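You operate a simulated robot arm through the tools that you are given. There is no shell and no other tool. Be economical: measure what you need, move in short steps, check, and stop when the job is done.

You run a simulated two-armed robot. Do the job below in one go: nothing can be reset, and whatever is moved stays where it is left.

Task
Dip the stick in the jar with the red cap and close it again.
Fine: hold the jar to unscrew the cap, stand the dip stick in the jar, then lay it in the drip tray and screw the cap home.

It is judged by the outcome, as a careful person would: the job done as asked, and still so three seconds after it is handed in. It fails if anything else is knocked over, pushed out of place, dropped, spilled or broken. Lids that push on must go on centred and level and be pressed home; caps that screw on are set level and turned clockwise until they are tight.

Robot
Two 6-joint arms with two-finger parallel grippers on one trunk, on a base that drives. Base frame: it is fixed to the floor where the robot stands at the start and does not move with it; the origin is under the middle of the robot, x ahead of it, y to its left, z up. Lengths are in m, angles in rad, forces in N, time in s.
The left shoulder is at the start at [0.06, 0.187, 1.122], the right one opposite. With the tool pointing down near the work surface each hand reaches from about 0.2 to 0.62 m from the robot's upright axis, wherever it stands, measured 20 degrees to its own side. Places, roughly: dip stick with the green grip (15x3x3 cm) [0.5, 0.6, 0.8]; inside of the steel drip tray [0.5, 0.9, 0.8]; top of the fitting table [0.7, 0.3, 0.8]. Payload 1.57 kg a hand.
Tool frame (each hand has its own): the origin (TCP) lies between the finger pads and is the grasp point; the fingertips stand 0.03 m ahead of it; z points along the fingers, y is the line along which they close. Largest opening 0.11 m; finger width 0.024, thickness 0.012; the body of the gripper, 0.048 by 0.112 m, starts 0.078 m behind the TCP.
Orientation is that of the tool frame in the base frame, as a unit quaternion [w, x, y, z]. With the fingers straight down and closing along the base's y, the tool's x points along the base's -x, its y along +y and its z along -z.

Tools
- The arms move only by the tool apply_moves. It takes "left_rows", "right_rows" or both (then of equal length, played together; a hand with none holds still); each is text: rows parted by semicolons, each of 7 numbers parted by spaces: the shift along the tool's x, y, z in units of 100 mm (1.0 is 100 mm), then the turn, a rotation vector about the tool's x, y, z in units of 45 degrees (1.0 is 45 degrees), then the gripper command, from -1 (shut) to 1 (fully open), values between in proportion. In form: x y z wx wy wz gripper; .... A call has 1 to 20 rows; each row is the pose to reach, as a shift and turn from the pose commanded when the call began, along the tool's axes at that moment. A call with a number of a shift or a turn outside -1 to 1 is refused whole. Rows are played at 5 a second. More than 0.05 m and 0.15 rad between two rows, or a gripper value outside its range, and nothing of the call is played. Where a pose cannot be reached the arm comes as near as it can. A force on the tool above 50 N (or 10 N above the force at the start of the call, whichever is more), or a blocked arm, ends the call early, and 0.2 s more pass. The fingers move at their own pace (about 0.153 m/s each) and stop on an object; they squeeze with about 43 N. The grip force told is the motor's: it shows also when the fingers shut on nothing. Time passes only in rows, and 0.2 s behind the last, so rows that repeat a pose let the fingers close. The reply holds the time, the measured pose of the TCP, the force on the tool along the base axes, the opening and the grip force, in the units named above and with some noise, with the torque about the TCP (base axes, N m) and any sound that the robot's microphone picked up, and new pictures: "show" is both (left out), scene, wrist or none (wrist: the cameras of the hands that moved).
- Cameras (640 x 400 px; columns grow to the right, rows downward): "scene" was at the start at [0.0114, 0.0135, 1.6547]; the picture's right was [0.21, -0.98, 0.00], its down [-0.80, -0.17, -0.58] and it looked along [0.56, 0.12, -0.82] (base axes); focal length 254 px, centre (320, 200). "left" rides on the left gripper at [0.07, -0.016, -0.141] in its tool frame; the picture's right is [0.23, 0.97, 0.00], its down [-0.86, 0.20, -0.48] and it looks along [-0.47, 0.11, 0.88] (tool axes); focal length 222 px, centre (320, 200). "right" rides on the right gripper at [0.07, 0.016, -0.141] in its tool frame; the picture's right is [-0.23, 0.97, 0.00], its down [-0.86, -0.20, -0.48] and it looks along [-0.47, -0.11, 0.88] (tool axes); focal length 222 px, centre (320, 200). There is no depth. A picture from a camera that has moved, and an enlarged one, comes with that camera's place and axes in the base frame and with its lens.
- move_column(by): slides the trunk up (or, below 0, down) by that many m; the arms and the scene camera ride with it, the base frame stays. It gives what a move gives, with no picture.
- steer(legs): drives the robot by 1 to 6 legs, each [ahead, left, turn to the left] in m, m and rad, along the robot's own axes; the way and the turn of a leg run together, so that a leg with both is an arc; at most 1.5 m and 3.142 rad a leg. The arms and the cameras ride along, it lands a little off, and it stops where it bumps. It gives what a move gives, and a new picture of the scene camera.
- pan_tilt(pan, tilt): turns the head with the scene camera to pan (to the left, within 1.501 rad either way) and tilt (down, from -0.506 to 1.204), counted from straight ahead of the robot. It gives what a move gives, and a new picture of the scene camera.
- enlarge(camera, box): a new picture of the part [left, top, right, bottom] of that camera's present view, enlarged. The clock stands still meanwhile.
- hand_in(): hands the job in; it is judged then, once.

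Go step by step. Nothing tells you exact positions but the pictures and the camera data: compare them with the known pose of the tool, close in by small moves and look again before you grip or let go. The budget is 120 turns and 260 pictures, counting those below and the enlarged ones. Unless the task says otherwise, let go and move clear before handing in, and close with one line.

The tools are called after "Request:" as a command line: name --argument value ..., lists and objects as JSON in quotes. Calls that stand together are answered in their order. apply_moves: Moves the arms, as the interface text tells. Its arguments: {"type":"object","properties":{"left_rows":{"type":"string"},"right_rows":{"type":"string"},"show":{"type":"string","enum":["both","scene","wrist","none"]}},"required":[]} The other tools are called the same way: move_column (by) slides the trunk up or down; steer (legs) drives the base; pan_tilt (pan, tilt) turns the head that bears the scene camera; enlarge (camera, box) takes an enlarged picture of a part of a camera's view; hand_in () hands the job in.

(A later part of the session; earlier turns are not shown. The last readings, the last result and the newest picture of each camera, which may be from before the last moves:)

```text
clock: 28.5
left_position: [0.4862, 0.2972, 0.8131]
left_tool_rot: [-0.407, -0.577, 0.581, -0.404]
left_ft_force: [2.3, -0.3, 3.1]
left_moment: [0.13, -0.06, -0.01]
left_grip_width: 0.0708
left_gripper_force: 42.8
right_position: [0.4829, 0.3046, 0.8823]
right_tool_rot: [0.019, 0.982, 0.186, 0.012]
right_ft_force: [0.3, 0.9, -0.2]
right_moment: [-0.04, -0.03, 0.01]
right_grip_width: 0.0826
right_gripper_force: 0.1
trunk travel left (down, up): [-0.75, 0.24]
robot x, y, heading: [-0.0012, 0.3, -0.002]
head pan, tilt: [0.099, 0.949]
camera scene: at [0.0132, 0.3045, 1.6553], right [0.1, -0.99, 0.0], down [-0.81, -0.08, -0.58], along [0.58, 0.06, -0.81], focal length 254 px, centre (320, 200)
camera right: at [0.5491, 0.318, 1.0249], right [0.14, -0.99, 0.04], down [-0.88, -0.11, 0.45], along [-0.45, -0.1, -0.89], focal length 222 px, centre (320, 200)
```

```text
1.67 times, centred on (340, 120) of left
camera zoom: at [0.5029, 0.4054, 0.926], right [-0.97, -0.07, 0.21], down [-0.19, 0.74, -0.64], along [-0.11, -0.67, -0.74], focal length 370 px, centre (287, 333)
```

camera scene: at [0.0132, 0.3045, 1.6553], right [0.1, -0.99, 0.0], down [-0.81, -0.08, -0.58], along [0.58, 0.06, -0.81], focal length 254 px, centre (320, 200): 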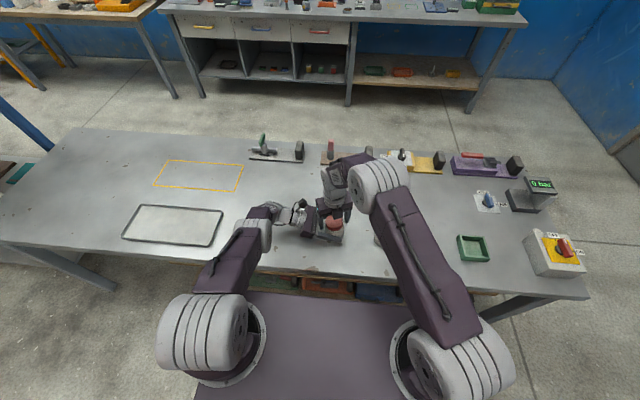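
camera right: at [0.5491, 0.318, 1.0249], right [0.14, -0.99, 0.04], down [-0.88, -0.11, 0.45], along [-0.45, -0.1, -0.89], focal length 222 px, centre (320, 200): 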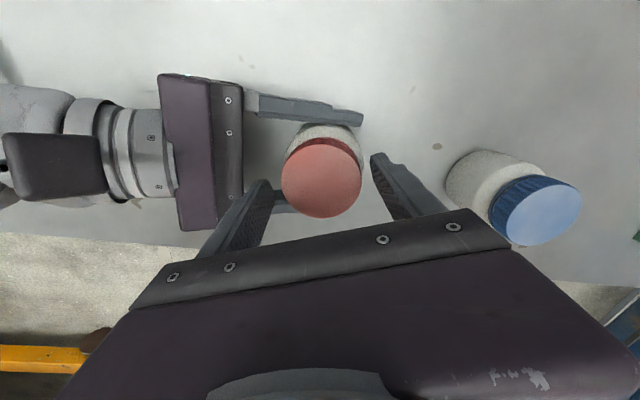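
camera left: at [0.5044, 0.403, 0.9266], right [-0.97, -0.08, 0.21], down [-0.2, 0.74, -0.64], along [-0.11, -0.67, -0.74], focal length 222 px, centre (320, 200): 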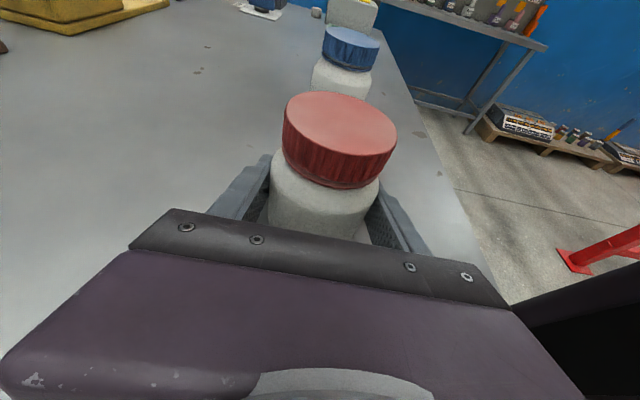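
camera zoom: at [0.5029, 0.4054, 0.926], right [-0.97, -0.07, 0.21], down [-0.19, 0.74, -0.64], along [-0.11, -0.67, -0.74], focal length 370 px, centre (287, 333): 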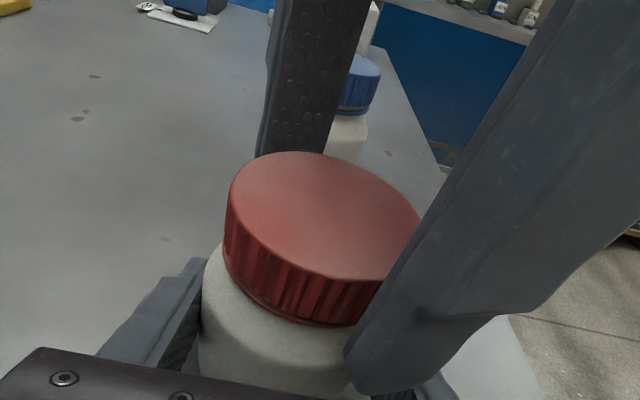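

The jar seems to have slid a few mm within the left grip, but it's upright and the cap still looks seated and level. I'll lift the open right hand clear, level it, turn it back 45° and look again.

Request:
apply_moves --right_rows ".004 .01 -.25 0 0 0 .5; .008 .021 -.5 0 0 0 .5; .015 .03 -.5 .007 -.007 .167 .5; .022 .036 -.5 .014 -.014 .333 .5; .03 .042 -.5 .021 -.02 .5 .5; .036 .048 -.5 .028 -.027 .667 .5; .04 .052 -.5 .035 -.034 .833 .5; .043 .056 -.5 .042 -.041 1 .5" --show "wrist"

Request:
enlarge --camera "left" --box '[200, 0, 480, 240]'

```text
clock: 30.3
left_position: [0.4857, 0.2961, 0.8132]
left_tool_rot: [-0.407, -0.577, 0.581, -0.404]
left_ft_force: [1.3, -0.2, 3.4]
left_moment: [0.15, 0.01, -0.01]
left_grip_width: 0.0707
left_gripper_force: 43.7
right_position: [0.4866, 0.3024, 0.9336]
right_tool_rot: [-0.001, 0.979, -0.205, 0.0]
right_ft_force: [0.7, -1.1, -0.1]
right_moment: [0.01, -0.02, -0.02]
right_grip_width: 0.0825
right_gripper_force: 0.1
trunk travel left (down, up): [-0.75, 0.24]
robot x, y, heading: [-0.0005, 0.2986, -0.002]
head pan, tilt: [0.099, 0.949]
camera right: at [0.5447, 0.2584, 1.0734], right [-0.6, -0.8, 0.0], down [-0.7, 0.52, 0.48], along [-0.38, 0.29, -0.88], focal length 222 px, centre (320, 200)
```

right: 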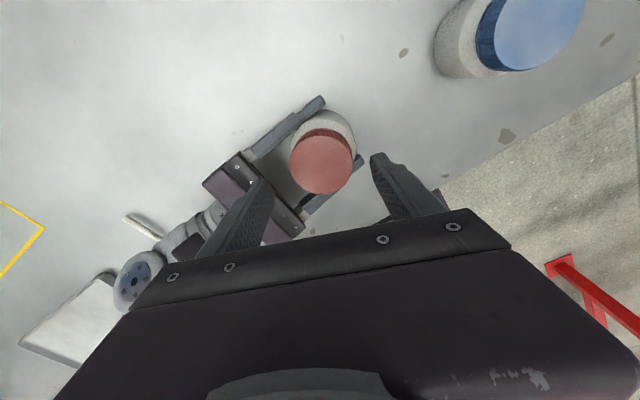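

```text
1.67 times, centred on (340, 120) of left
camera zoom: at [0.5025, 0.4056, 0.9259], right [-0.97, -0.07, 0.21], down [-0.2, 0.74, -0.64], along [-0.11, -0.67, -0.74], focal length 370 px, centre (287, 333)
```

zoom: 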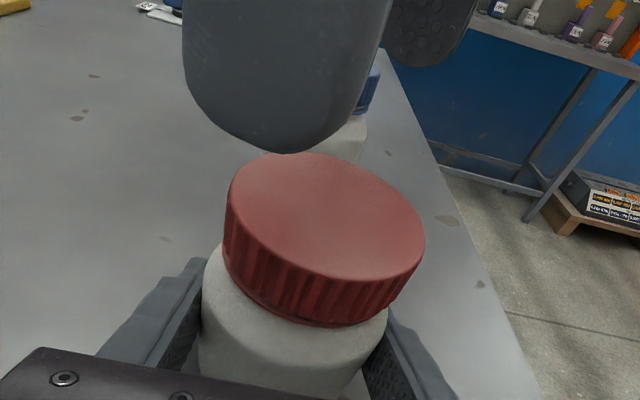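

The jar has tipped about 9° between the left pads, because that pull pivoted it. I'll relax the left grip a little so it settles flat on the table.

Request:
apply_moves --left_rows "0 0 0 0 0 0 .33; 0 0 0 0 0 0 .35; 0 0 0 0 0 0 .4; 0 0 0 0 0 0 .4" --show "wrist"

Request:
enlarge --camera "left" --box '[200, 0, 480, 240]'

Request:
enlarge --camera "right" --box '[200, 80, 420, 230]'

```text
clock: 31.3
left_position: [0.4865, 0.297, 0.8127]
left_tool_rot: [-0.407, -0.577, 0.581, -0.404]
left_ft_force: [0.2, 0.0, -0.3]
left_moment: [-0.03, -0.03, -0.03]
left_grip_width: 0.0771
left_gripper_force: 0.1
right_position: [0.4871, 0.3017, 0.933]
right_tool_rot: [-0.001, 0.979, -0.203, 0.0]
right_ft_force: [-0.2, 1.2, -0.1]
right_moment: [0.0, -0.04, 0.0]
right_grip_width: 0.0824
right_gripper_force: 0.0
trunk travel left (down, up): [-0.75, 0.24]
robot x, y, heading: [0.0028, 0.2991, -0.005]
head pan, tilt: [0.099, 0.949]
camera left: at [0.5027, 0.4055, 0.9258], right [-0.97, -0.07, 0.21], down [-0.2, 0.74, -0.64], along [-0.11, -0.67, -0.74], focal length 222 px, centre (320, 200)
```

left: 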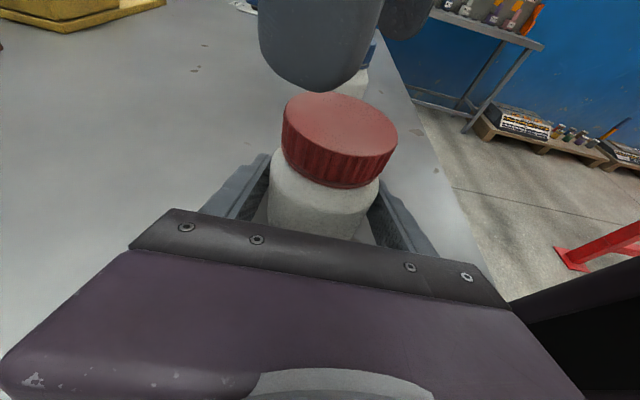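

```text
1.67 times, centred on (340, 120) of left
camera zoom: at [0.5027, 0.4055, 0.9258], right [-0.97, -0.07, 0.21], down [-0.2, 0.74, -0.64], along [-0.11, -0.67, -0.74], focal length 370 px, centre (287, 333)
```

zoom: 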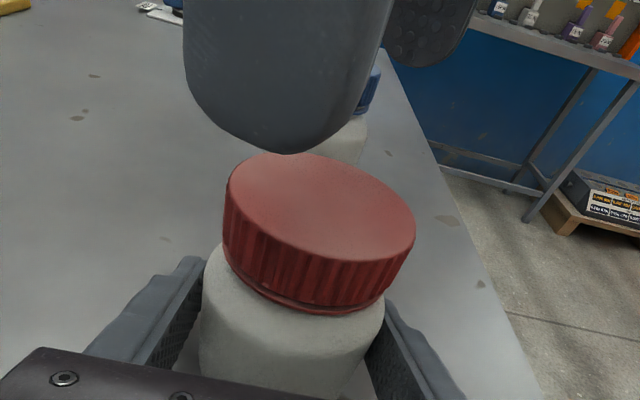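

```text
2.67 times, centred on (310, 155) of right
camera zoom: at [0.545, 0.2585, 1.0733], right [-0.6, -0.8, 0.0], down [-0.7, 0.52, 0.48], along [-0.38, 0.29, -0.88], focal length 592 px, centre (347, 320)
```

zoom: 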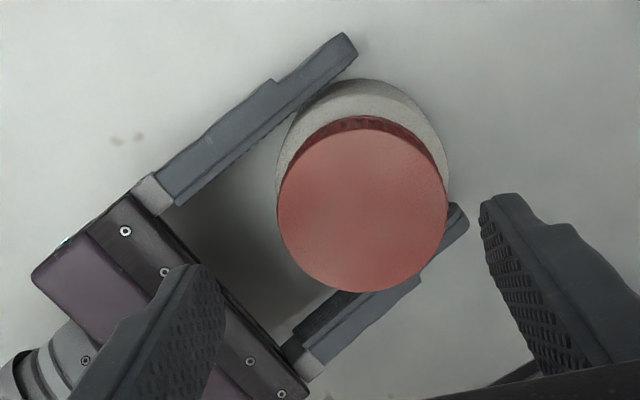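

The jar stands upright again. I'll re-centre and close the left hand, then check.

Request:
apply_moves --left_rows "0 -.02 .02 0 0 0 .4; 0 -.02 .02 0 0 0 .3; 0 -.02 .02 0 0 0 -1; 0 -.02 .02 0 0 0 -1; 0 -.02 .02 0 0 0 -1" --show "none"

Request:
enlarge --camera "left" --box '[200, 0, 480, 240]'

Request:
enlarge --camera "right" --box '[200, 80, 420, 230]'

```text
clock: 32.5
left_position: [0.4876, 0.2966, 0.8132]
left_tool_rot: [-0.408, -0.577, 0.581, -0.404]
left_ft_force: [0.2, -0.7, 0.9]
left_moment: [0.03, 0.02, -0.01]
left_grip_width: 0.0705
left_gripper_force: 42.9
right_position: [0.4878, 0.3012, 0.9336]
right_tool_rot: [-0.001, 0.979, -0.203, 0.0]
right_ft_force: [-0.1, 0.4, -0.1]
right_moment: [0.0, 0.02, 0.03]
right_grip_width: 0.0823
right_gripper_force: 0.0
trunk travel left (down, up): [-0.75, 0.24]
robot x, y, heading: [-0.001, 0.3005, 0.001]
head pan, tilt: [0.099, 0.949]
```

```text
1.67 times, centred on (340, 120) of left
camera zoom: at [0.5045, 0.4036, 0.9249], right [-0.97, -0.07, 0.21], down [-0.2, 0.74, -0.64], along [-0.11, -0.67, -0.74], focal length 370 px, centre (287, 333)
```

zoom: 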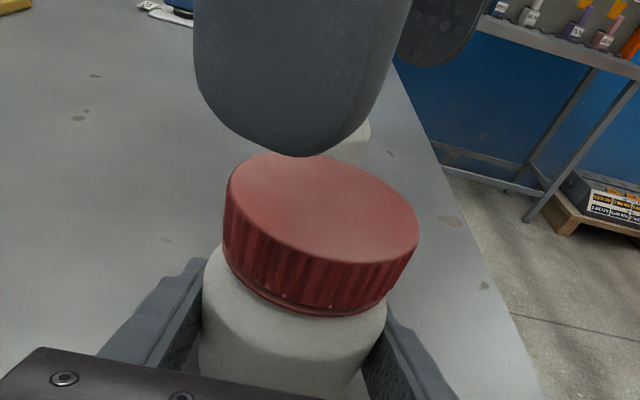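

```text
2.67 times, centred on (310, 155) of right
camera zoom: at [0.545, 0.2584, 1.0733], right [-0.6, -0.8, 0.0], down [-0.7, 0.52, 0.48], along [-0.38, 0.29, -0.88], focal length 592 px, centre (347, 320)
```

zoom: 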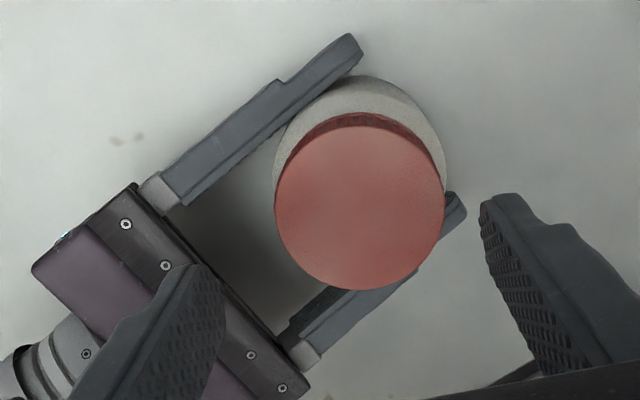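

The jar is gripped squarely again. I'll turn the right hand back 45° and lower it onto the cap, staying clear of the wrist limit from now on.

Request:
apply_moves --right_rows ".01 .01 0 0 0 .167 .5; .02 .02 0 0 0 .333 .5; .03 .03 0 0 0 .5 .5; .04 .04 0 0 0 .667 .5; .049 .05 0 0 0 .833 .5; .049 .05 .15 0 0 1 .5; .049 .05 .35 0 0 1 .4; .049 .05 .535 0 0 1 .4; .049 .05 .535 0 0 1 .4" --show "wrist"

Request:
enlarge --camera "left" --box '[200, 0, 480, 240]'

```text
clock: 34.5
left_position: [0.4882, 0.2959, 0.8114]
left_tool_rot: [-0.407, -0.578, 0.581, -0.404]
left_ft_force: [0.2, 0.8, 0.0]
left_moment: [0.02, -0.01, -0.04]
left_grip_width: 0.0704
left_gripper_force: 43.5
right_position: [0.4892, 0.295, 0.8775]
right_tool_rot: [-0.001, 0.826, -0.563, -0.001]
right_ft_force: [0.3, 0.0, 0.5]
right_moment: [0.02, 0.0, 0.0]
right_grip_width: 0.0768
right_gripper_force: 0.0
trunk travel left (down, up): [-0.75, 0.24]
robot x, y, heading: [0.0014, 0.2948, 0.005]
head pan, tilt: [0.099, 0.949]
camera right: at [0.5005, 0.2236, 1.0183], right [-0.99, -0.15, 0.0], down [-0.13, 0.87, 0.48], along [-0.07, 0.47, -0.88], focal length 222 px, centre (320, 200)
```

right: 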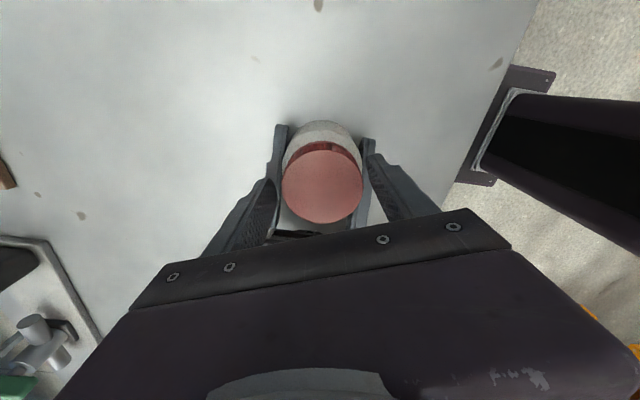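

```text
1.67 times, centred on (340, 120) of left
camera zoom: at [0.5047, 0.4036, 0.925], right [-0.97, -0.07, 0.21], down [-0.2, 0.74, -0.64], along [-0.11, -0.67, -0.74], focal length 370 px, centre (287, 333)
```

zoom: 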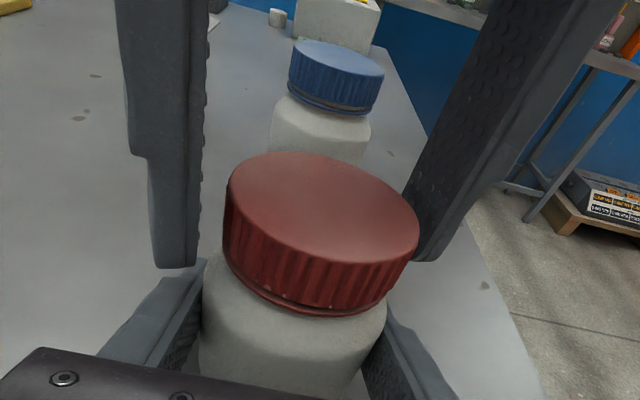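

The hand is centred. I'll re-grip and keep turning counter-clockwise.

Request:
apply_moves --right_rows ".005 0 0 0 0 0 -1; .005 0 0 0 0 0 -1; .005 0 0 0 0 0 -1; .005 0 -.001 0 0 -.167 -1; .005 0 -.002 0 0 -.333 -1; .005 0 -.003 0 0 -.5 -1; .005 0 -.004 0 0 -.667 -1; .005 0 -.005 0 0 -.833 -1; .005 0 -.006 0 0 -1 -1" --show "none"

Request:
enlarge --camera "left" --box '[200, 0, 480, 240]'

```text
clock: 36.5
left_position: [0.4883, 0.2951, 0.812]
left_tool_rot: [-0.408, -0.577, 0.581, -0.404]
left_ft_force: [5.0, -6.6, -0.3]
left_moment: [0.29, 0.23, 0.11]
left_grip_width: 0.0706
left_gripper_force: 42.9
right_position: [0.4884, 0.2946, 0.8787]
right_tool_rot: [-0.001, 0.979, -0.202, 0.0]
right_ft_force: [-5.5, 5.7, -0.5]
right_moment: [0.14, 0.07, -0.12]
right_grip_width: 0.0579
right_gripper_force: 42.8
trunk travel left (down, up): [-0.75, 0.24]
robot x, y, heading: [-0.0011, 0.2999, -0.003]
head pan, tilt: [0.099, 0.949]
```

```text
1.67 times, centred on (340, 120) of left
camera zoom: at [0.5047, 0.4035, 0.9249], right [-0.97, -0.07, 0.21], down [-0.2, 0.74, -0.64], along [-0.11, -0.67, -0.74], focal length 370 px, centre (287, 333)
```

zoom: 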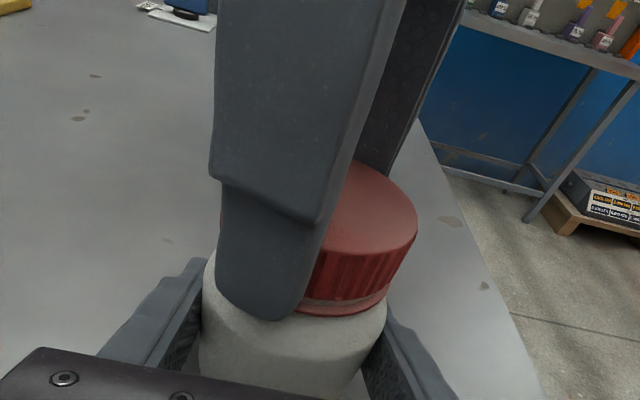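

Request:
apply_moves --right_rows "0 0 0 0 0 0 .35; 0 0 0 0 0 0 .35; 0 0 0 0 0 .167 .35; 0 0 0 0 0 .333 .35; 0 0 0 0 0 .5 .35; 0 0 0 0 0 .667 .35; 0 0 0 0 0 .833 .35; 0 0 0 0 0 1 .35; 0 0 0 0 0 1 -1; 0 0 0 0 0 1 -1; 0 0 0 0 0 1 -1; 0 0 -.001 0 0 .833 -1; 0 0 -.002 0 0 .667 -1; 0 0 -.003 0 0 .5 -1; 0 0 -.004 0 0 .333 -1; 0 0 -.005 0 0 .167 -1; 0 0 -.006 0 0 0 -1" --show "none"

Request:
enlarge --camera "left" --box '[200, 0, 480, 240]'

```text
clock: 40.1
left_position: [0.4873, 0.2943, 0.8122]
left_tool_rot: [-0.407, -0.578, 0.581, -0.404]
left_ft_force: [0.0, -0.5, 0.0]
left_moment: [0.03, 0.0, 0.02]
left_grip_width: 0.0703
left_gripper_force: 42.7
right_position: [0.49, 0.2952, 0.8802]
right_tool_rot: [0.0, 0.979, -0.202, 0.0]
right_ft_force: [0.0, 0.0, -0.2]
right_moment: [-0.04, -0.01, 0.01]
right_grip_width: 0.0586
right_gripper_force: 43.2
trunk travel left (down, up): [-0.75, 0.24]
robot x, y, heading: [-0.0011, 0.2987, 0.003]
head pan, tilt: [0.099, 0.949]
```

```text
1.67 times, centred on (340, 120) of left
camera zoom: at [0.5045, 0.4036, 0.925], right [-0.97, -0.07, 0.21], down [-0.2, 0.74, -0.64], along [-0.11, -0.67, -0.74], focal length 370 px, centre (287, 333)
```

zoom: 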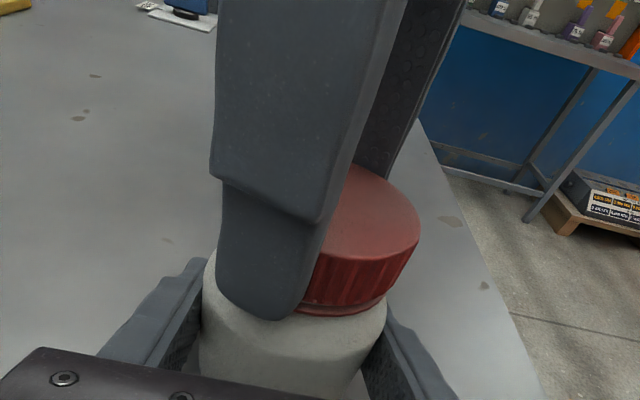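

All the forces have dropped to zero, so the cap may be free of the thread. I'll test with a small lift.

Request:
apply_moves --right_rows "0 0 -.02 0 0 0 -1; 0 0 -.04 0 0 0 -1; 0 0 -.04 0 0 0 -1" --show "none"

Request:
enlarge --camera "left" --box '[200, 0, 480, 240]'

```text
clock: 40.9
left_position: [0.487, 0.2952, 0.8105]
left_tool_rot: [-0.407, -0.578, 0.581, -0.404]
left_ft_force: [-1.4, 0.6, 0.6]
left_moment: [-0.04, -0.08, 0.0]
left_grip_width: 0.0704
left_gripper_force: 43.6
right_position: [0.4891, 0.2937, 0.8858]
right_tool_rot: [-0.001, 0.979, -0.204, 0.0]
right_ft_force: [0.0, -1.1, -1.1]
right_moment: [-0.01, -0.01, -0.05]
right_grip_width: 0.0583
right_gripper_force: 42.6
trunk travel left (down, up): [-0.75, 0.24]
robot x, y, heading: [0.0021, 0.3, -0.002]
head pan, tilt: [0.099, 0.949]
```

```text
1.67 times, centred on (340, 120) of left
camera zoom: at [0.5045, 0.4036, 0.925], right [-0.97, -0.07, 0.21], down [-0.2, 0.74, -0.64], along [-0.11, -0.67, -0.74], focal length 370 px, centre (287, 333)
```

zoom: 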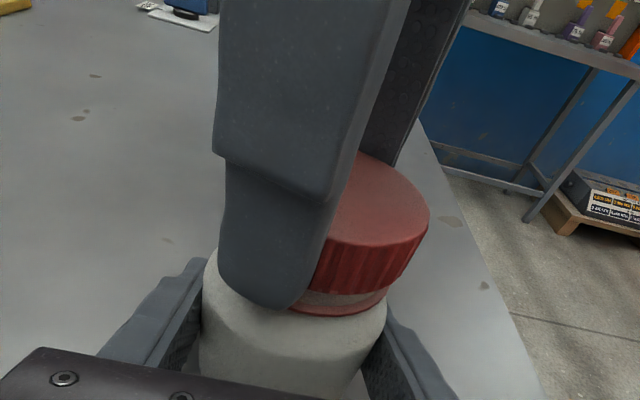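

The cap is coming off freely. I'll lift it well clear and look.

Request:
apply_moves --right_rows "0 0 -.1 0 0 0 -1; 0 0 -.25 0 0 0 -1; 0 0 -.45 0 0 0 -1; 0 0 -.7 0 0 0 -1; 0 0 -1 0 0 0 -1"

Request:
enlarge --camera "left" --box '[200, 0, 480, 240]'

```text
clock: 42.1
left_position: [0.4885, 0.2964, 0.8118]
left_tool_rot: [-0.406, -0.578, 0.581, -0.404]
left_ft_force: [-0.9, -0.4, 0.6]
left_moment: [0.01, -0.03, 0.02]
left_grip_width: 0.0702
left_gripper_force: 43.0
right_position: [0.4893, 0.2969, 0.983]
right_tool_rot: [-0.001, 0.979, -0.204, 0.001]
right_ft_force: [-0.7, 0.1, 0.5]
right_moment: [0.0, 0.0, 0.01]
right_grip_width: 0.0582
right_gripper_force: 43.2
trunk travel left (down, up): [-0.75, 0.24]
robot x, y, heading: [0.0022, 0.3001, -0.001]
head pan, tilt: [0.099, 0.949]
camera scene: at [0.0128, 0.3046, 1.6553], right [0.1, -0.99, 0.0], down [-0.81, -0.08, -0.58], along [0.58, 0.06, -0.81], focal length 254 px, centre (320, 200)
camera right: at [0.547, 0.2522, 1.1236], right [-0.6, -0.8, 0.0], down [-0.7, 0.52, 0.48], along [-0.38, 0.29, -0.88], focal length 222 px, centre (320, 200)
```

scene: 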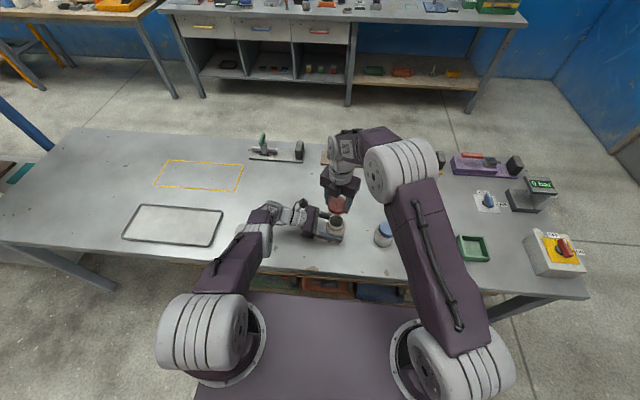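
right: 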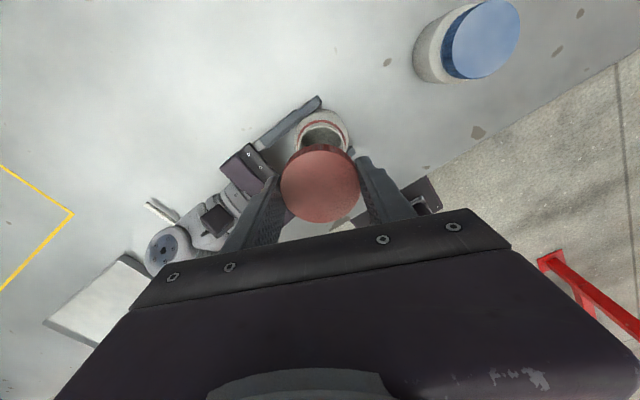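

```text
1.67 times, centred on (340, 120) of left
camera zoom: at [0.5043, 0.4036, 0.925], right [-0.97, -0.07, 0.21], down [-0.2, 0.74, -0.64], along [-0.11, -0.67, -0.74], focal length 370 px, centre (287, 333)
```

zoom: 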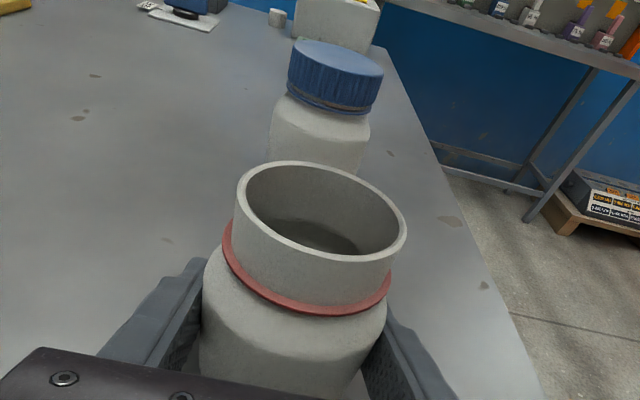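

The jar is open, with a wide mouth and liquid inside. I'll move the cap off to the right, keeping it held, then release the jar and back the left hand straight out.

Request:
apply_moves --left_rows "0 0 0 0 0 0 .4; 0 0 0 0 0 0 .7; 0 0 0 0 0 0 .9; 0 0 0 0 0 0 1; 0 0 -.15 0 0 0 1; 0 0 -.35 0 0 0 1; 0 0 -.65 0 0 0 1; 0 0 -1 0 0 0 1" --right_rows "0 0 -.05 0 0 0 -1; .01 .1 -.1 0 0 0 -1; .02 .2 -.2 0 0 0 -1; .04 .4 -.3 0 0 0 -1; .06 .6 -.4 0 0 0 -1; .08 .8 -.5 0 0 0 -1; .09 .9 -.5 0 0 0 -1; .1 1 -.5 0 0 0 -1" --show "both"

```text
clock: 43.9
left_position: [0.4868, 0.3889, 0.8461]
left_tool_rot: [-0.408, -0.577, 0.58, -0.405]
left_ft_force: [0.2, -0.6, -0.6]
left_moment: [0.01, -0.03, 0.0]
left_grip_width: 0.1097
left_gripper_force: 0.1
right_position: [0.46, 0.2, 1.0363]
right_tool_rot: [-0.001, 0.979, -0.205, 0.001]
right_ft_force: [-0.5, -0.1, -0.7]
right_moment: [0.0, -0.01, 0.03]
right_grip_width: 0.0583
right_gripper_force: 42.6
trunk travel left (down, up): [-0.75, 0.24]
robot x, y, heading: [-0.0021, 0.2991, -0.002]
head pan, tilt: [0.099, 0.949]
camera scene: at [0.0129, 0.3054, 1.6553], right [0.1, -0.99, 0.0], down [-0.81, -0.08, -0.58], along [0.58, 0.06, -0.81], focal length 254 px, centre (320, 200)
camera right: at [0.5169, 0.1559, 1.1759], right [-0.6, -0.8, 0.0], down [-0.71, 0.52, 0.48], along [-0.38, 0.29, -0.88], focal length 222 px, centre (320, 200)
camera left: at [0.5045, 0.4966, 0.9589], right [-0.97, -0.07, 0.21], down [-0.2, 0.74, -0.64], along [-0.11, -0.67, -0.74], focal length 222 px, centre (320, 200)
```

scene: 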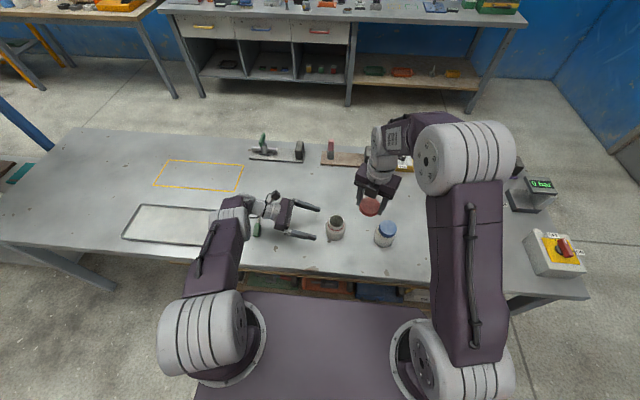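
right: 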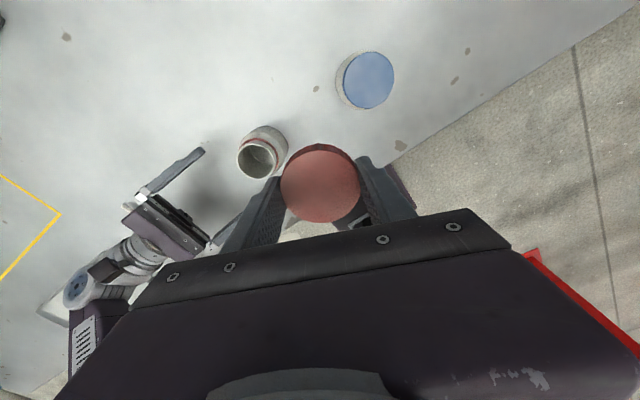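
left: 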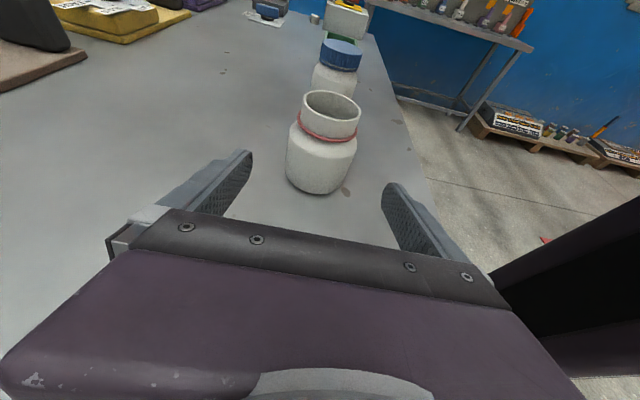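

The jar stands undisturbed and open, and the cap is safe in the right hand. I'll back the left hand up and turn it to point down for the stick.

Request:
apply_moves --left_rows ".25 0 -.3 0 0 0 1; .5 0 -.6 0 0 0 1; .735 0 -.9 0 0 0 1; .735 0 -.9 -.0863 -.0863 .1231 1; .735 0 -.9 -.1726 -.1726 .2462 1; .735 0 -.9 -.2589 -.2589 .3693 1; .735 0 -.9 -.3452 -.3452 .4924 1; .735 0 -.9 -.4315 -.4315 .6155 1; .735 0 -.9 -.5178 -.5178 .7386 1; .735 0 -.9 -.604 -.604 .862 1" --show "none"

```text
clock: 46.1
left_position: [0.49, 0.4493, 0.9469]
left_tool_rot: [-0.228, -0.323, 0.89, -0.227]
left_ft_force: [0.0, -0.7, 0.1]
left_moment: [0.01, -0.04, -0.02]
left_grip_width: 0.1098
left_gripper_force: 0.1
right_position: [0.4593, 0.1989, 1.0355]
right_tool_rot: [0.0, 0.979, -0.204, 0.0]
right_ft_force: [-0.1, 0.1, -1.0]
right_moment: [0.04, 0.03, -0.01]
right_grip_width: 0.0581
right_gripper_force: 43.1
trunk travel left (down, up): [-0.75, 0.24]
robot x, y, heading: [0.0018, 0.2994, -0.003]
head pan, tilt: [0.099, 0.949]
```

Request:
apply_moves --left_rows "-.03 .14 -.12 -.0863 -.0863 .1231 1; -.06 .28 -.24 -.1726 -.1726 .2462 1; -.09 .42 -.35 -.2589 -.2589 .3693 1; -.12 .57 -.47 -.3452 -.3452 .4924 1; -.15 .71 -.58 -.4315 -.4315 .6155 1; -.18 .85 -.7 -.5178 -.5178 .7386 1; -.207 .99 -.81 -.604 -.604 .862 1" --show "wrist"

Request:
enlarge --camera "left" --box '[220, 80, 460, 230]'

```text
clock: 47.7
left_position: [0.458, 0.5726, 0.9735]
left_tool_rot: [0.0, 0.004, 1.0, 0.0]
left_ft_force: [-0.9, 0.9, -0.3]
left_moment: [0.01, -0.03, 0.01]
left_grip_width: 0.11
left_gripper_force: 0.0
right_position: [0.4588, 0.1992, 1.0352]
right_tool_rot: [-0.001, 0.979, -0.204, 0.001]
right_ft_force: [-0.1, -0.9, -0.4]
right_moment: [-0.02, -0.03, -0.02]
right_grip_width: 0.0579
right_gripper_force: 43.6
trunk travel left (down, up): [-0.75, 0.24]
robot x, y, heading: [0.0008, 0.2964, 0.002]
head pan, tilt: [0.099, 0.949]
camera left: at [0.3875, 0.5556, 1.1145], right [-0.22, 0.98, 0.0], down [0.86, 0.19, 0.48], along [0.47, 0.11, -0.88], focal length 222 px, centre (320, 200)
```

left: 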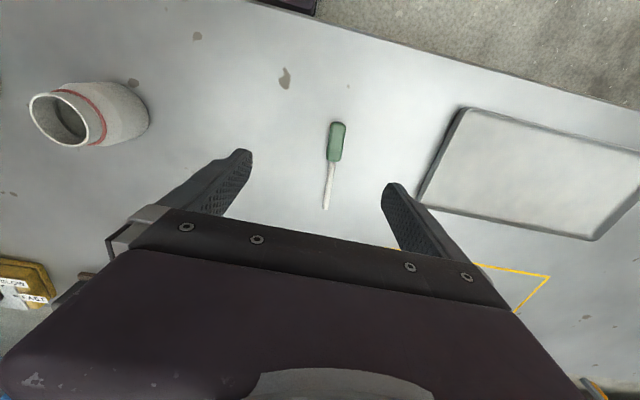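

```text
2.67 times, centred on (340, 155) of left
camera zoom: at [0.3875, 0.5556, 1.1145], right [-0.22, 0.98, 0.0], down [0.86, 0.19, 0.48], along [0.47, 0.11, -0.88], focal length 592 px, centre (267, 320)
```

zoom: 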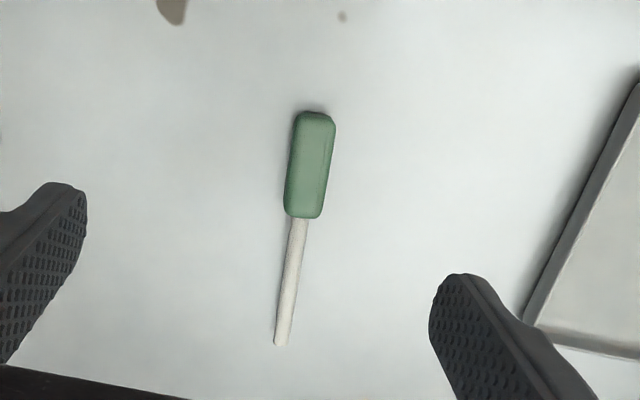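

The stick's grip runs (0.434, 0.595) to (0.490, 0.601), with the tip at (0.579, 0.610). I'll align the left hand and descend over the end of the grip.

Request:
apply_moves --left_rows ".04 .12 .35 0 0 -.065 .6; .08 .24 .7 0 0 -.13 .3; .08 .24 1 0 0 -.13 .1" --show "wrist"

Request:
enlarge --camera "left" --box '[220, 80, 460, 230]'

```text
clock: 48.5
left_position: [0.45, 0.5947, 0.8717]
left_tool_rot: [-0.002, -0.048, 0.999, 0.0]
left_ft_force: [0.2, 0.2, -0.2]
left_moment: [0.01, -0.02, -0.01]
left_grip_width: 0.0604
left_gripper_force: 0.0
right_position: [0.4607, 0.1992, 1.0354]
right_tool_rot: [-0.001, 0.979, -0.203, 0.0]
right_ft_force: [-0.9, 0.1, -0.5]
right_moment: [-0.01, 0.0, -0.02]
right_grip_width: 0.0582
right_gripper_force: 42.4
trunk travel left (down, up): [-0.75, 0.24]
robot x, y, heading: [-0.0011, 0.2998, -0.001]
head pan, tilt: [0.099, 0.949]
camera left: at [0.3829, 0.5706, 1.0128], right [-0.32, 0.95, 0.0], down [0.83, 0.28, 0.48], along [0.45, 0.15, -0.88], focal length 222 px, centre (320, 200)
```

left: 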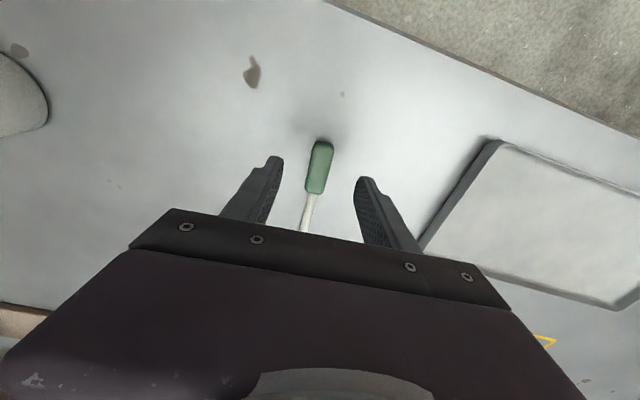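

```text
2.67 times, centred on (340, 155) of left
camera zoom: at [0.3829, 0.5706, 1.0128], right [-0.32, 0.95, 0.0], down [0.83, 0.28, 0.48], along [0.45, 0.15, -0.88], focal length 592 px, centre (267, 320)
```

zoom: 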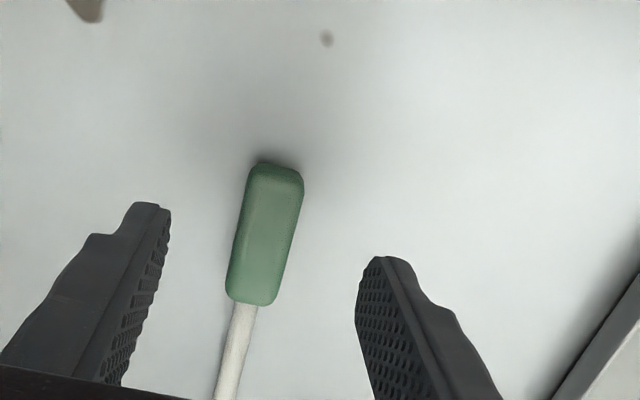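

Request:
apply_moves --left_rows "0 .01 .3 0 0 0 .1; 0 .01 .5 0 0 0 .1; 0 .01 .58 0 0 0 .1; 0 .01 .58 0 0 0 -1; 0 .01 .58 0 0 0 -1; 0 .01 .58 0 0 0 -1" --show "wrist"

```text
clock: 49.9
left_position: [0.4491, 0.5956, 0.8147]
left_tool_rot: [0.0, -0.048, 0.999, 0.0]
left_ft_force: [0.2, 0.2, -0.4]
left_moment: [0.0, 0.02, -0.01]
left_grip_width: 0.0205
left_gripper_force: 34.2
right_position: [0.4602, 0.2002, 1.0353]
right_tool_rot: [0.0, 0.979, -0.203, 0.001]
right_ft_force: [0.7, 0.6, -0.9]
right_moment: [-0.01, 0.0, -0.01]
right_grip_width: 0.0582
right_gripper_force: 42.8
trunk travel left (down, up): [-0.75, 0.24]
robot x, y, heading: [-0.002, 0.2973, -0.005]
head pan, tilt: [0.099, 0.949]
camera left: at [0.3815, 0.5722, 0.9556], right [-0.32, 0.95, 0.0], down [0.83, 0.28, 0.48], along [0.45, 0.15, -0.88], focal length 222 px, centre (320, 200)
```

left: 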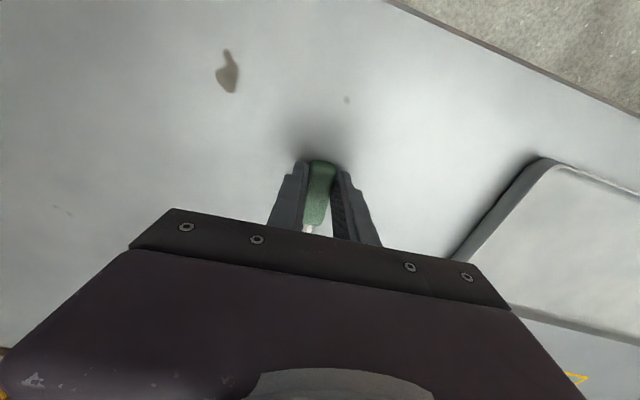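

The stick is gripped. I'll lift it straight up and check.

Request:
apply_moves --left_rows "0 0 0 0 0 0 -1; 0 0 -.1 0 0 0 -1; 0 0 -.4 0 0 0 -1; 0 0 -.7 0 0 0 -1; 0 0 -1 0 0 0 -1" --show "wrist"

```text
clock: 51.1
left_position: [0.4471, 0.5966, 0.9155]
left_tool_rot: [-0.001, -0.048, 0.999, 0.0]
left_ft_force: [-0.1, 0.5, 0.5]
left_moment: [0.01, 0.03, 0.01]
left_grip_width: 0.0205
left_gripper_force: 34.3
right_position: [0.4592, 0.1984, 1.0369]
right_tool_rot: [-0.001, 0.979, -0.203, 0.0]
right_ft_force: [-1.0, 0.5, -0.8]
right_moment: [0.03, -0.02, 0.01]
right_grip_width: 0.0581
right_gripper_force: 43.5
trunk travel left (down, up): [-0.75, 0.24]
robot x, y, heading: [0.0013, 0.2958, -0.002]
head pan, tilt: [0.099, 0.949]
camera left: at [0.3803, 0.5721, 1.0563], right [-0.32, 0.95, 0.0], down [0.83, 0.28, 0.48], along [0.45, 0.15, -0.88], focal length 222 px, centre (320, 200)
```

left: 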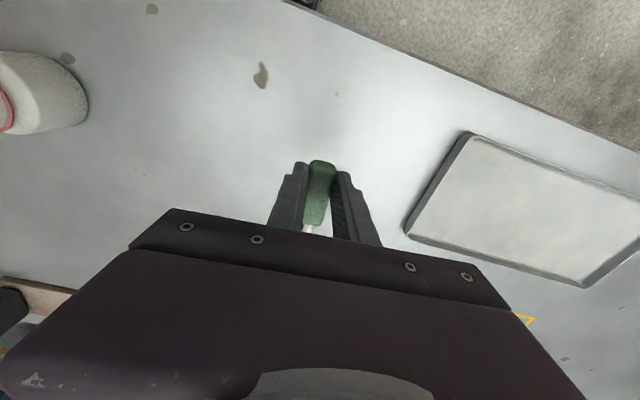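

The stick is held. I'll raise it and begin turning the hand so the stick hangs tip-down.

Request:
apply_moves --left_rows "0 0 -.2 .096 .096 -.096 -1; 0 0 -.4 .1925 .1925 -.1925 -1; 0 0 -.6 .289 .289 -.289 -1; 0 0 -.8 .385 .385 -.385 -1; 0 0 -1 .481 .481 -.481 -1; 0 0 -1 .5775 .5775 -.5775 -1; 0 0 -1 .674 .674 -.674 -1; 0 0 -1 .77 .77 -.77 -1" --show "scene"

```text
clock: 52.9
left_position: [0.4497, 0.5972, 1.0159]
left_tool_rot: [-0.276, -0.33, 0.851, -0.303]
left_ft_force: [0.0, 0.2, 0.0]
left_moment: [-0.01, -0.02, 0.01]
left_grip_width: 0.0209
left_gripper_force: 34.3
right_position: [0.4585, 0.1997, 1.0347]
right_tool_rot: [0.0, 0.979, -0.204, 0.0]
right_ft_force: [0.1, -0.3, 0.3]
right_moment: [-0.03, -0.02, 0.0]
right_grip_width: 0.058
right_gripper_force: 42.6
trunk travel left (down, up): [-0.75, 0.24]
robot x, y, heading: [0.0003, 0.3002, 0.0]
head pan, tilt: [0.099, 0.949]
camera scene: at [0.0135, 0.3057, 1.6554], right [0.1, -0.99, 0.0], down [-0.81, -0.08, -0.58], along [0.58, 0.06, -0.81], focal length 254 px, centre (320, 200)
```

scene: 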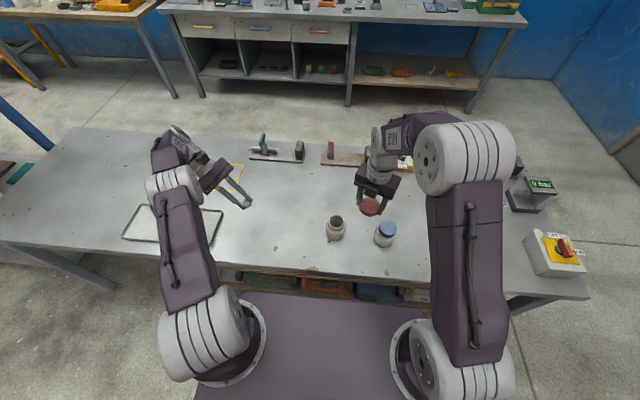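

Request:
apply_moves --left_rows ".0525 -.114 .046 .096 .096 -.096 -1; .105 -.228 .092 .1925 .1925 -.1925 -1; .1575 -.341 .139 .289 .289 -.289 -1; .21 -.455 .185 .385 .385 -.385 -1; .2625 -.57 .23 .481 .481 -.481 -1; .315 -.683 .278 .5775 .5775 -.5775 -1; .3675 -.796 .324 .674 .674 -.674 -1; .42 -.91 .37 .77 .77 -.77 -1" --show "both"

Request:
enlarge --camera "right" --box '[0, 40, 320, 240]'

Request:
enlarge --camera "scene" --box '[200, 120, 400, 245]'

```text
clock: 54.7
left_position: [0.4803, 0.4994, 1.0508]
left_tool_rot: [0.476, 0.524, -0.474, 0.523]
left_ft_force: [-0.1, 1.1, -0.4]
left_moment: [0.01, -0.01, 0.01]
left_grip_width: 0.0206
left_gripper_force: 33.7
right_position: [0.4595, 0.1988, 1.0351]
right_tool_rot: [0.0, 0.979, -0.204, 0.0]
right_ft_force: [-0.5, 0.2, -0.5]
right_moment: [0.0, -0.03, 0.03]
right_grip_width: 0.058
right_gripper_force: 42.8
trunk travel left (down, up): [-0.75, 0.24]
robot x, y, heading: [-0.0024, 0.3018, 0.002]
head pan, tilt: [0.099, 0.949]
camera scene: at [0.0131, 0.3043, 1.6553], right [0.1, -0.99, 0.0], down [-0.81, -0.08, -0.58], along [0.58, 0.06, -0.81], focal length 254 px, centre (320, 200)
camera left: at [0.4821, 0.6403, 1.1188], right [-0.97, -0.09, 0.23], down [-0.25, 0.46, -0.85], along [-0.02, -0.89, -0.46], focal length 222 px, centre (320, 200)
```

scene: 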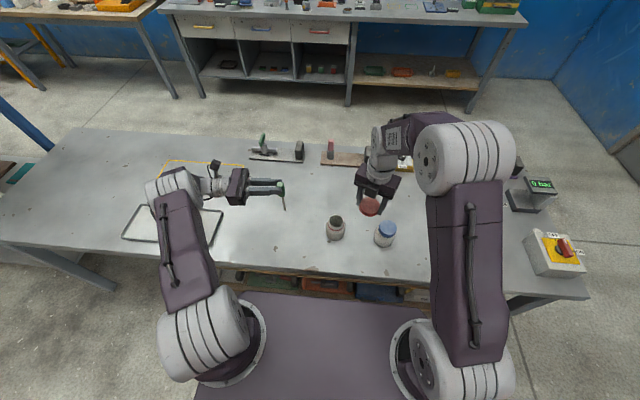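
left: 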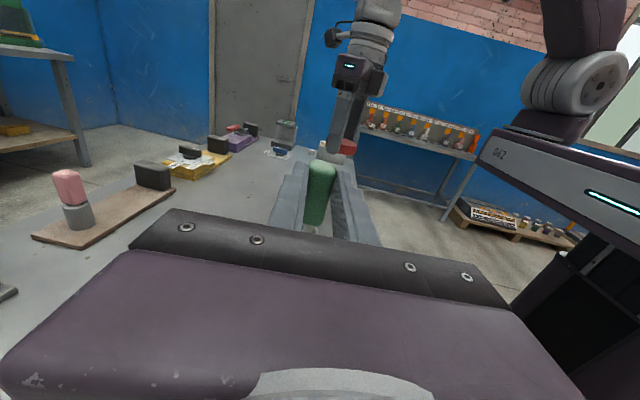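

```text
2.00 times, centred on (160, 140) of right
camera zoom: at [0.5171, 0.1554, 1.1758], right [-0.6, -0.8, 0.0], down [-0.7, 0.52, 0.48], along [-0.38, 0.29, -0.88], focal length 444 px, centre (640, 320)
```

zoom: 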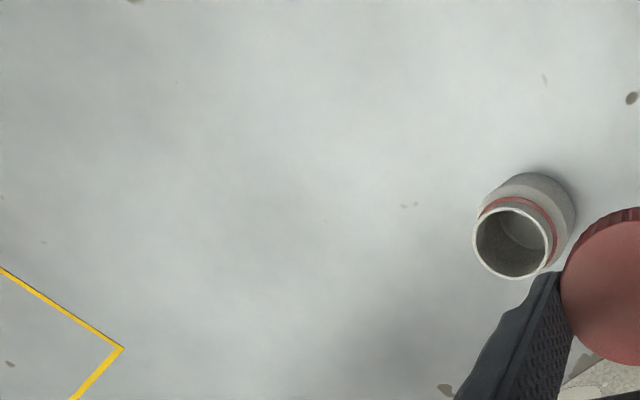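

```text
3.20 times, centred on (300, 182) of scene
camera zoom: at [0.0131, 0.3043, 1.6553], right [0.1, -0.99, 0.0], down [-0.81, -0.08, -0.58], along [0.58, 0.06, -0.81], focal length 814 px, centre (384, 256)
```

zoom: 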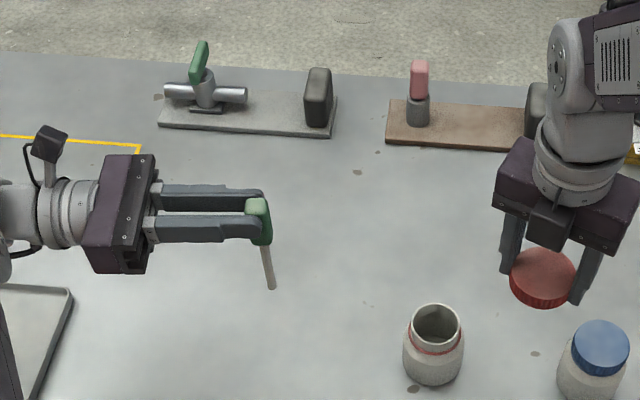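

The stick hangs nearly vertical with its axis near (0.483, 0.473), and the jar mouth is at (0.488, 0.293). I'll move the cap further right while bringing the stick over the mouth in two stages.

Request:
apply_moves --right_rows "0 .3 0 0 0 0 -1; 0 .6 0 0 0 0 -1; 0 1 0 0 0 0 -1; 0 1 0 0 0 0 -1" --left_rows "0 .02 .2 0 0 0 -1; 0 .04 .45 0 0 0 -1; 0 .05 .7 0 0 0 -1; 0 .062 .9 0 0 0 -1" --show "none"

Request:
apply_moves --left_rows "0 .02 .2 0 0 0 -1; 0 .04 .45 0 0 0 -1; 0 .05 .7 0 0 0 -1; 0 .062 .9 0 0 0 -1; 0 .062 .9 0 0 0 -1" --show "both"

Request:
enlarge --camera "scene" --box '[280, 160, 400, 235]'

Request:
pan_tilt --pan 0.0 --tilt 0.95

```text
clock: 55.7
left_position: [0.4829, 0.4085, 1.0482]
left_tool_rot: [0.475, 0.524, -0.475, 0.524]
left_ft_force: [-0.7, -0.1, -0.5]
left_moment: [0.02, 0.03, -0.01]
left_grip_width: 0.0207
left_gripper_force: 34.3
right_position: [0.4191, 0.1086, 1.0324]
right_tool_rot: [-0.001, 0.979, -0.204, 0.0]
right_ft_force: [0.8, 0.2, -0.1]
right_moment: [0.01, -0.01, 0.0]
right_grip_width: 0.0577
right_gripper_force: 42.4
trunk travel left (down, up): [-0.75, 0.24]
robot x, y, heading: [0.0014, 0.2961, -0.004]
head pan, tilt: [0.099, 0.949]
```

```text
clock: 56.9
left_position: [0.4843, 0.3205, 1.0493]
left_tool_rot: [0.476, 0.524, -0.474, 0.523]
left_ft_force: [0.0, 0.4, 0.0]
left_moment: [0.01, 0.02, 0.0]
left_grip_width: 0.0209
left_gripper_force: 33.7
right_position: [0.4198, 0.1091, 1.0316]
right_tool_rot: [0.0, 0.979, -0.204, 0.0]
right_ft_force: [-0.7, 0.5, 0.3]
right_moment: [0.0, 0.02, 0.03]
right_grip_width: 0.0575
right_gripper_force: 43.5
trunk travel left (down, up): [-0.75, 0.24]
robot x, y, heading: [0.0026, 0.3008, -0.001]
head pan, tilt: [0.099, 0.949]
camera scene: at [0.0133, 0.3052, 1.6553], right [0.1, -0.99, 0.0], down [-0.81, -0.08, -0.58], along [0.58, 0.06, -0.81], focal length 254 px, centre (320, 200)
camera left: at [0.4866, 0.4618, 1.1184], right [-0.97, -0.09, 0.23], down [-0.25, 0.46, -0.85], along [-0.02, -0.88, -0.47], focal length 222 px, centre (320, 200)
```

scene: 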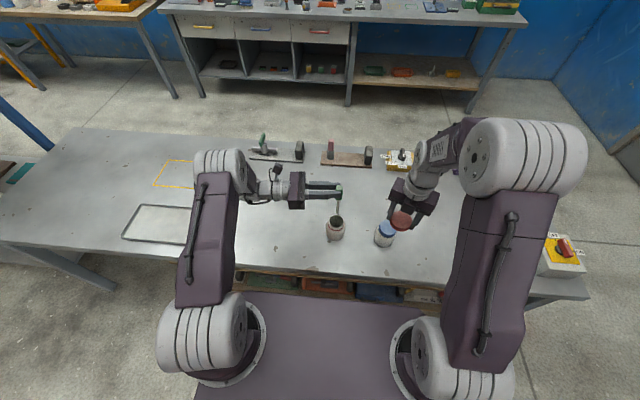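
left: 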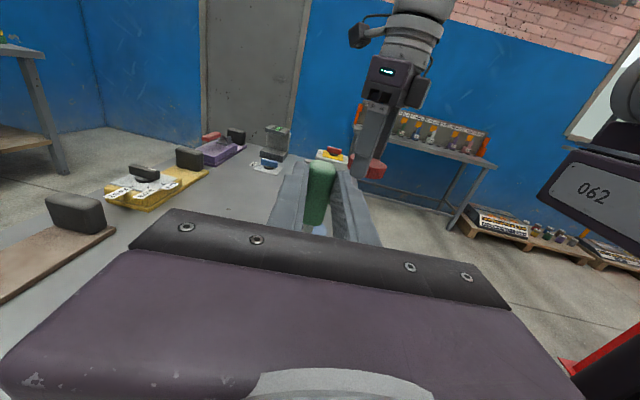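

```text
5.33 times, centred on (340, 198) of scene
camera zoom: at [0.0133, 0.3052, 1.6553], right [0.1, -0.99, 0.0], down [-0.81, -0.08, -0.58], along [0.58, 0.06, -0.81], focal length 1356 px, centre (213, 213)
```

zoom: 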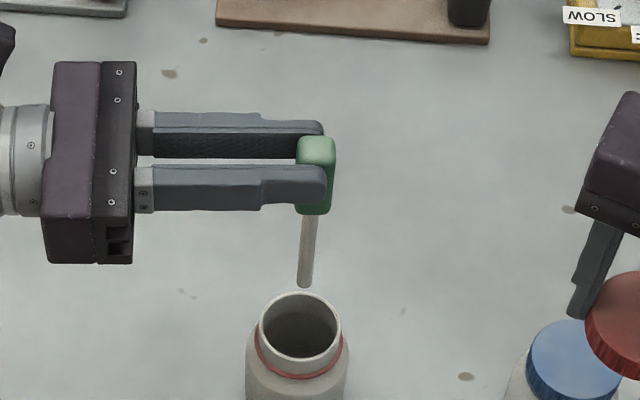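

```text
clock: 57.5
left_position: [0.4848, 0.3208, 1.0492]
left_tool_rot: [0.476, 0.524, -0.474, 0.523]
left_ft_force: [-0.1, 0.4, 0.6]
left_moment: [0.01, 0.0, 0.0]
left_grip_width: 0.0209
left_gripper_force: 33.9
right_position: [0.419, 0.1085, 1.0323]
right_tool_rot: [-0.001, 0.979, -0.204, -0.001]
right_ft_force: [0.5, 0.0, 0.0]
right_moment: [0.0, 0.0, 0.01]
right_grip_width: 0.0582
right_gripper_force: 43.4
trunk travel left (down, up): [-0.75, 0.24]
robot x, y, heading: [-0.003, 0.2989, 0.0]
head pan, tilt: [0.0, 0.949]
camera scene: at [0.0136, 0.2976, 1.6553], right [0.0, -1.0, 0.0], down [-0.81, 0.0, -0.58], along [0.58, 0.0, -0.81], focal length 254 px, centre (320, 200)
```

scene: 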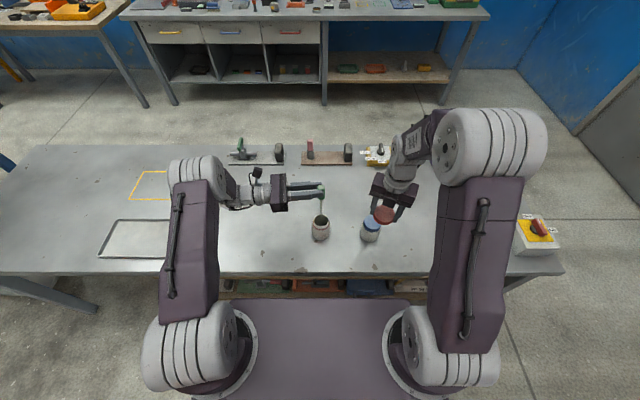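

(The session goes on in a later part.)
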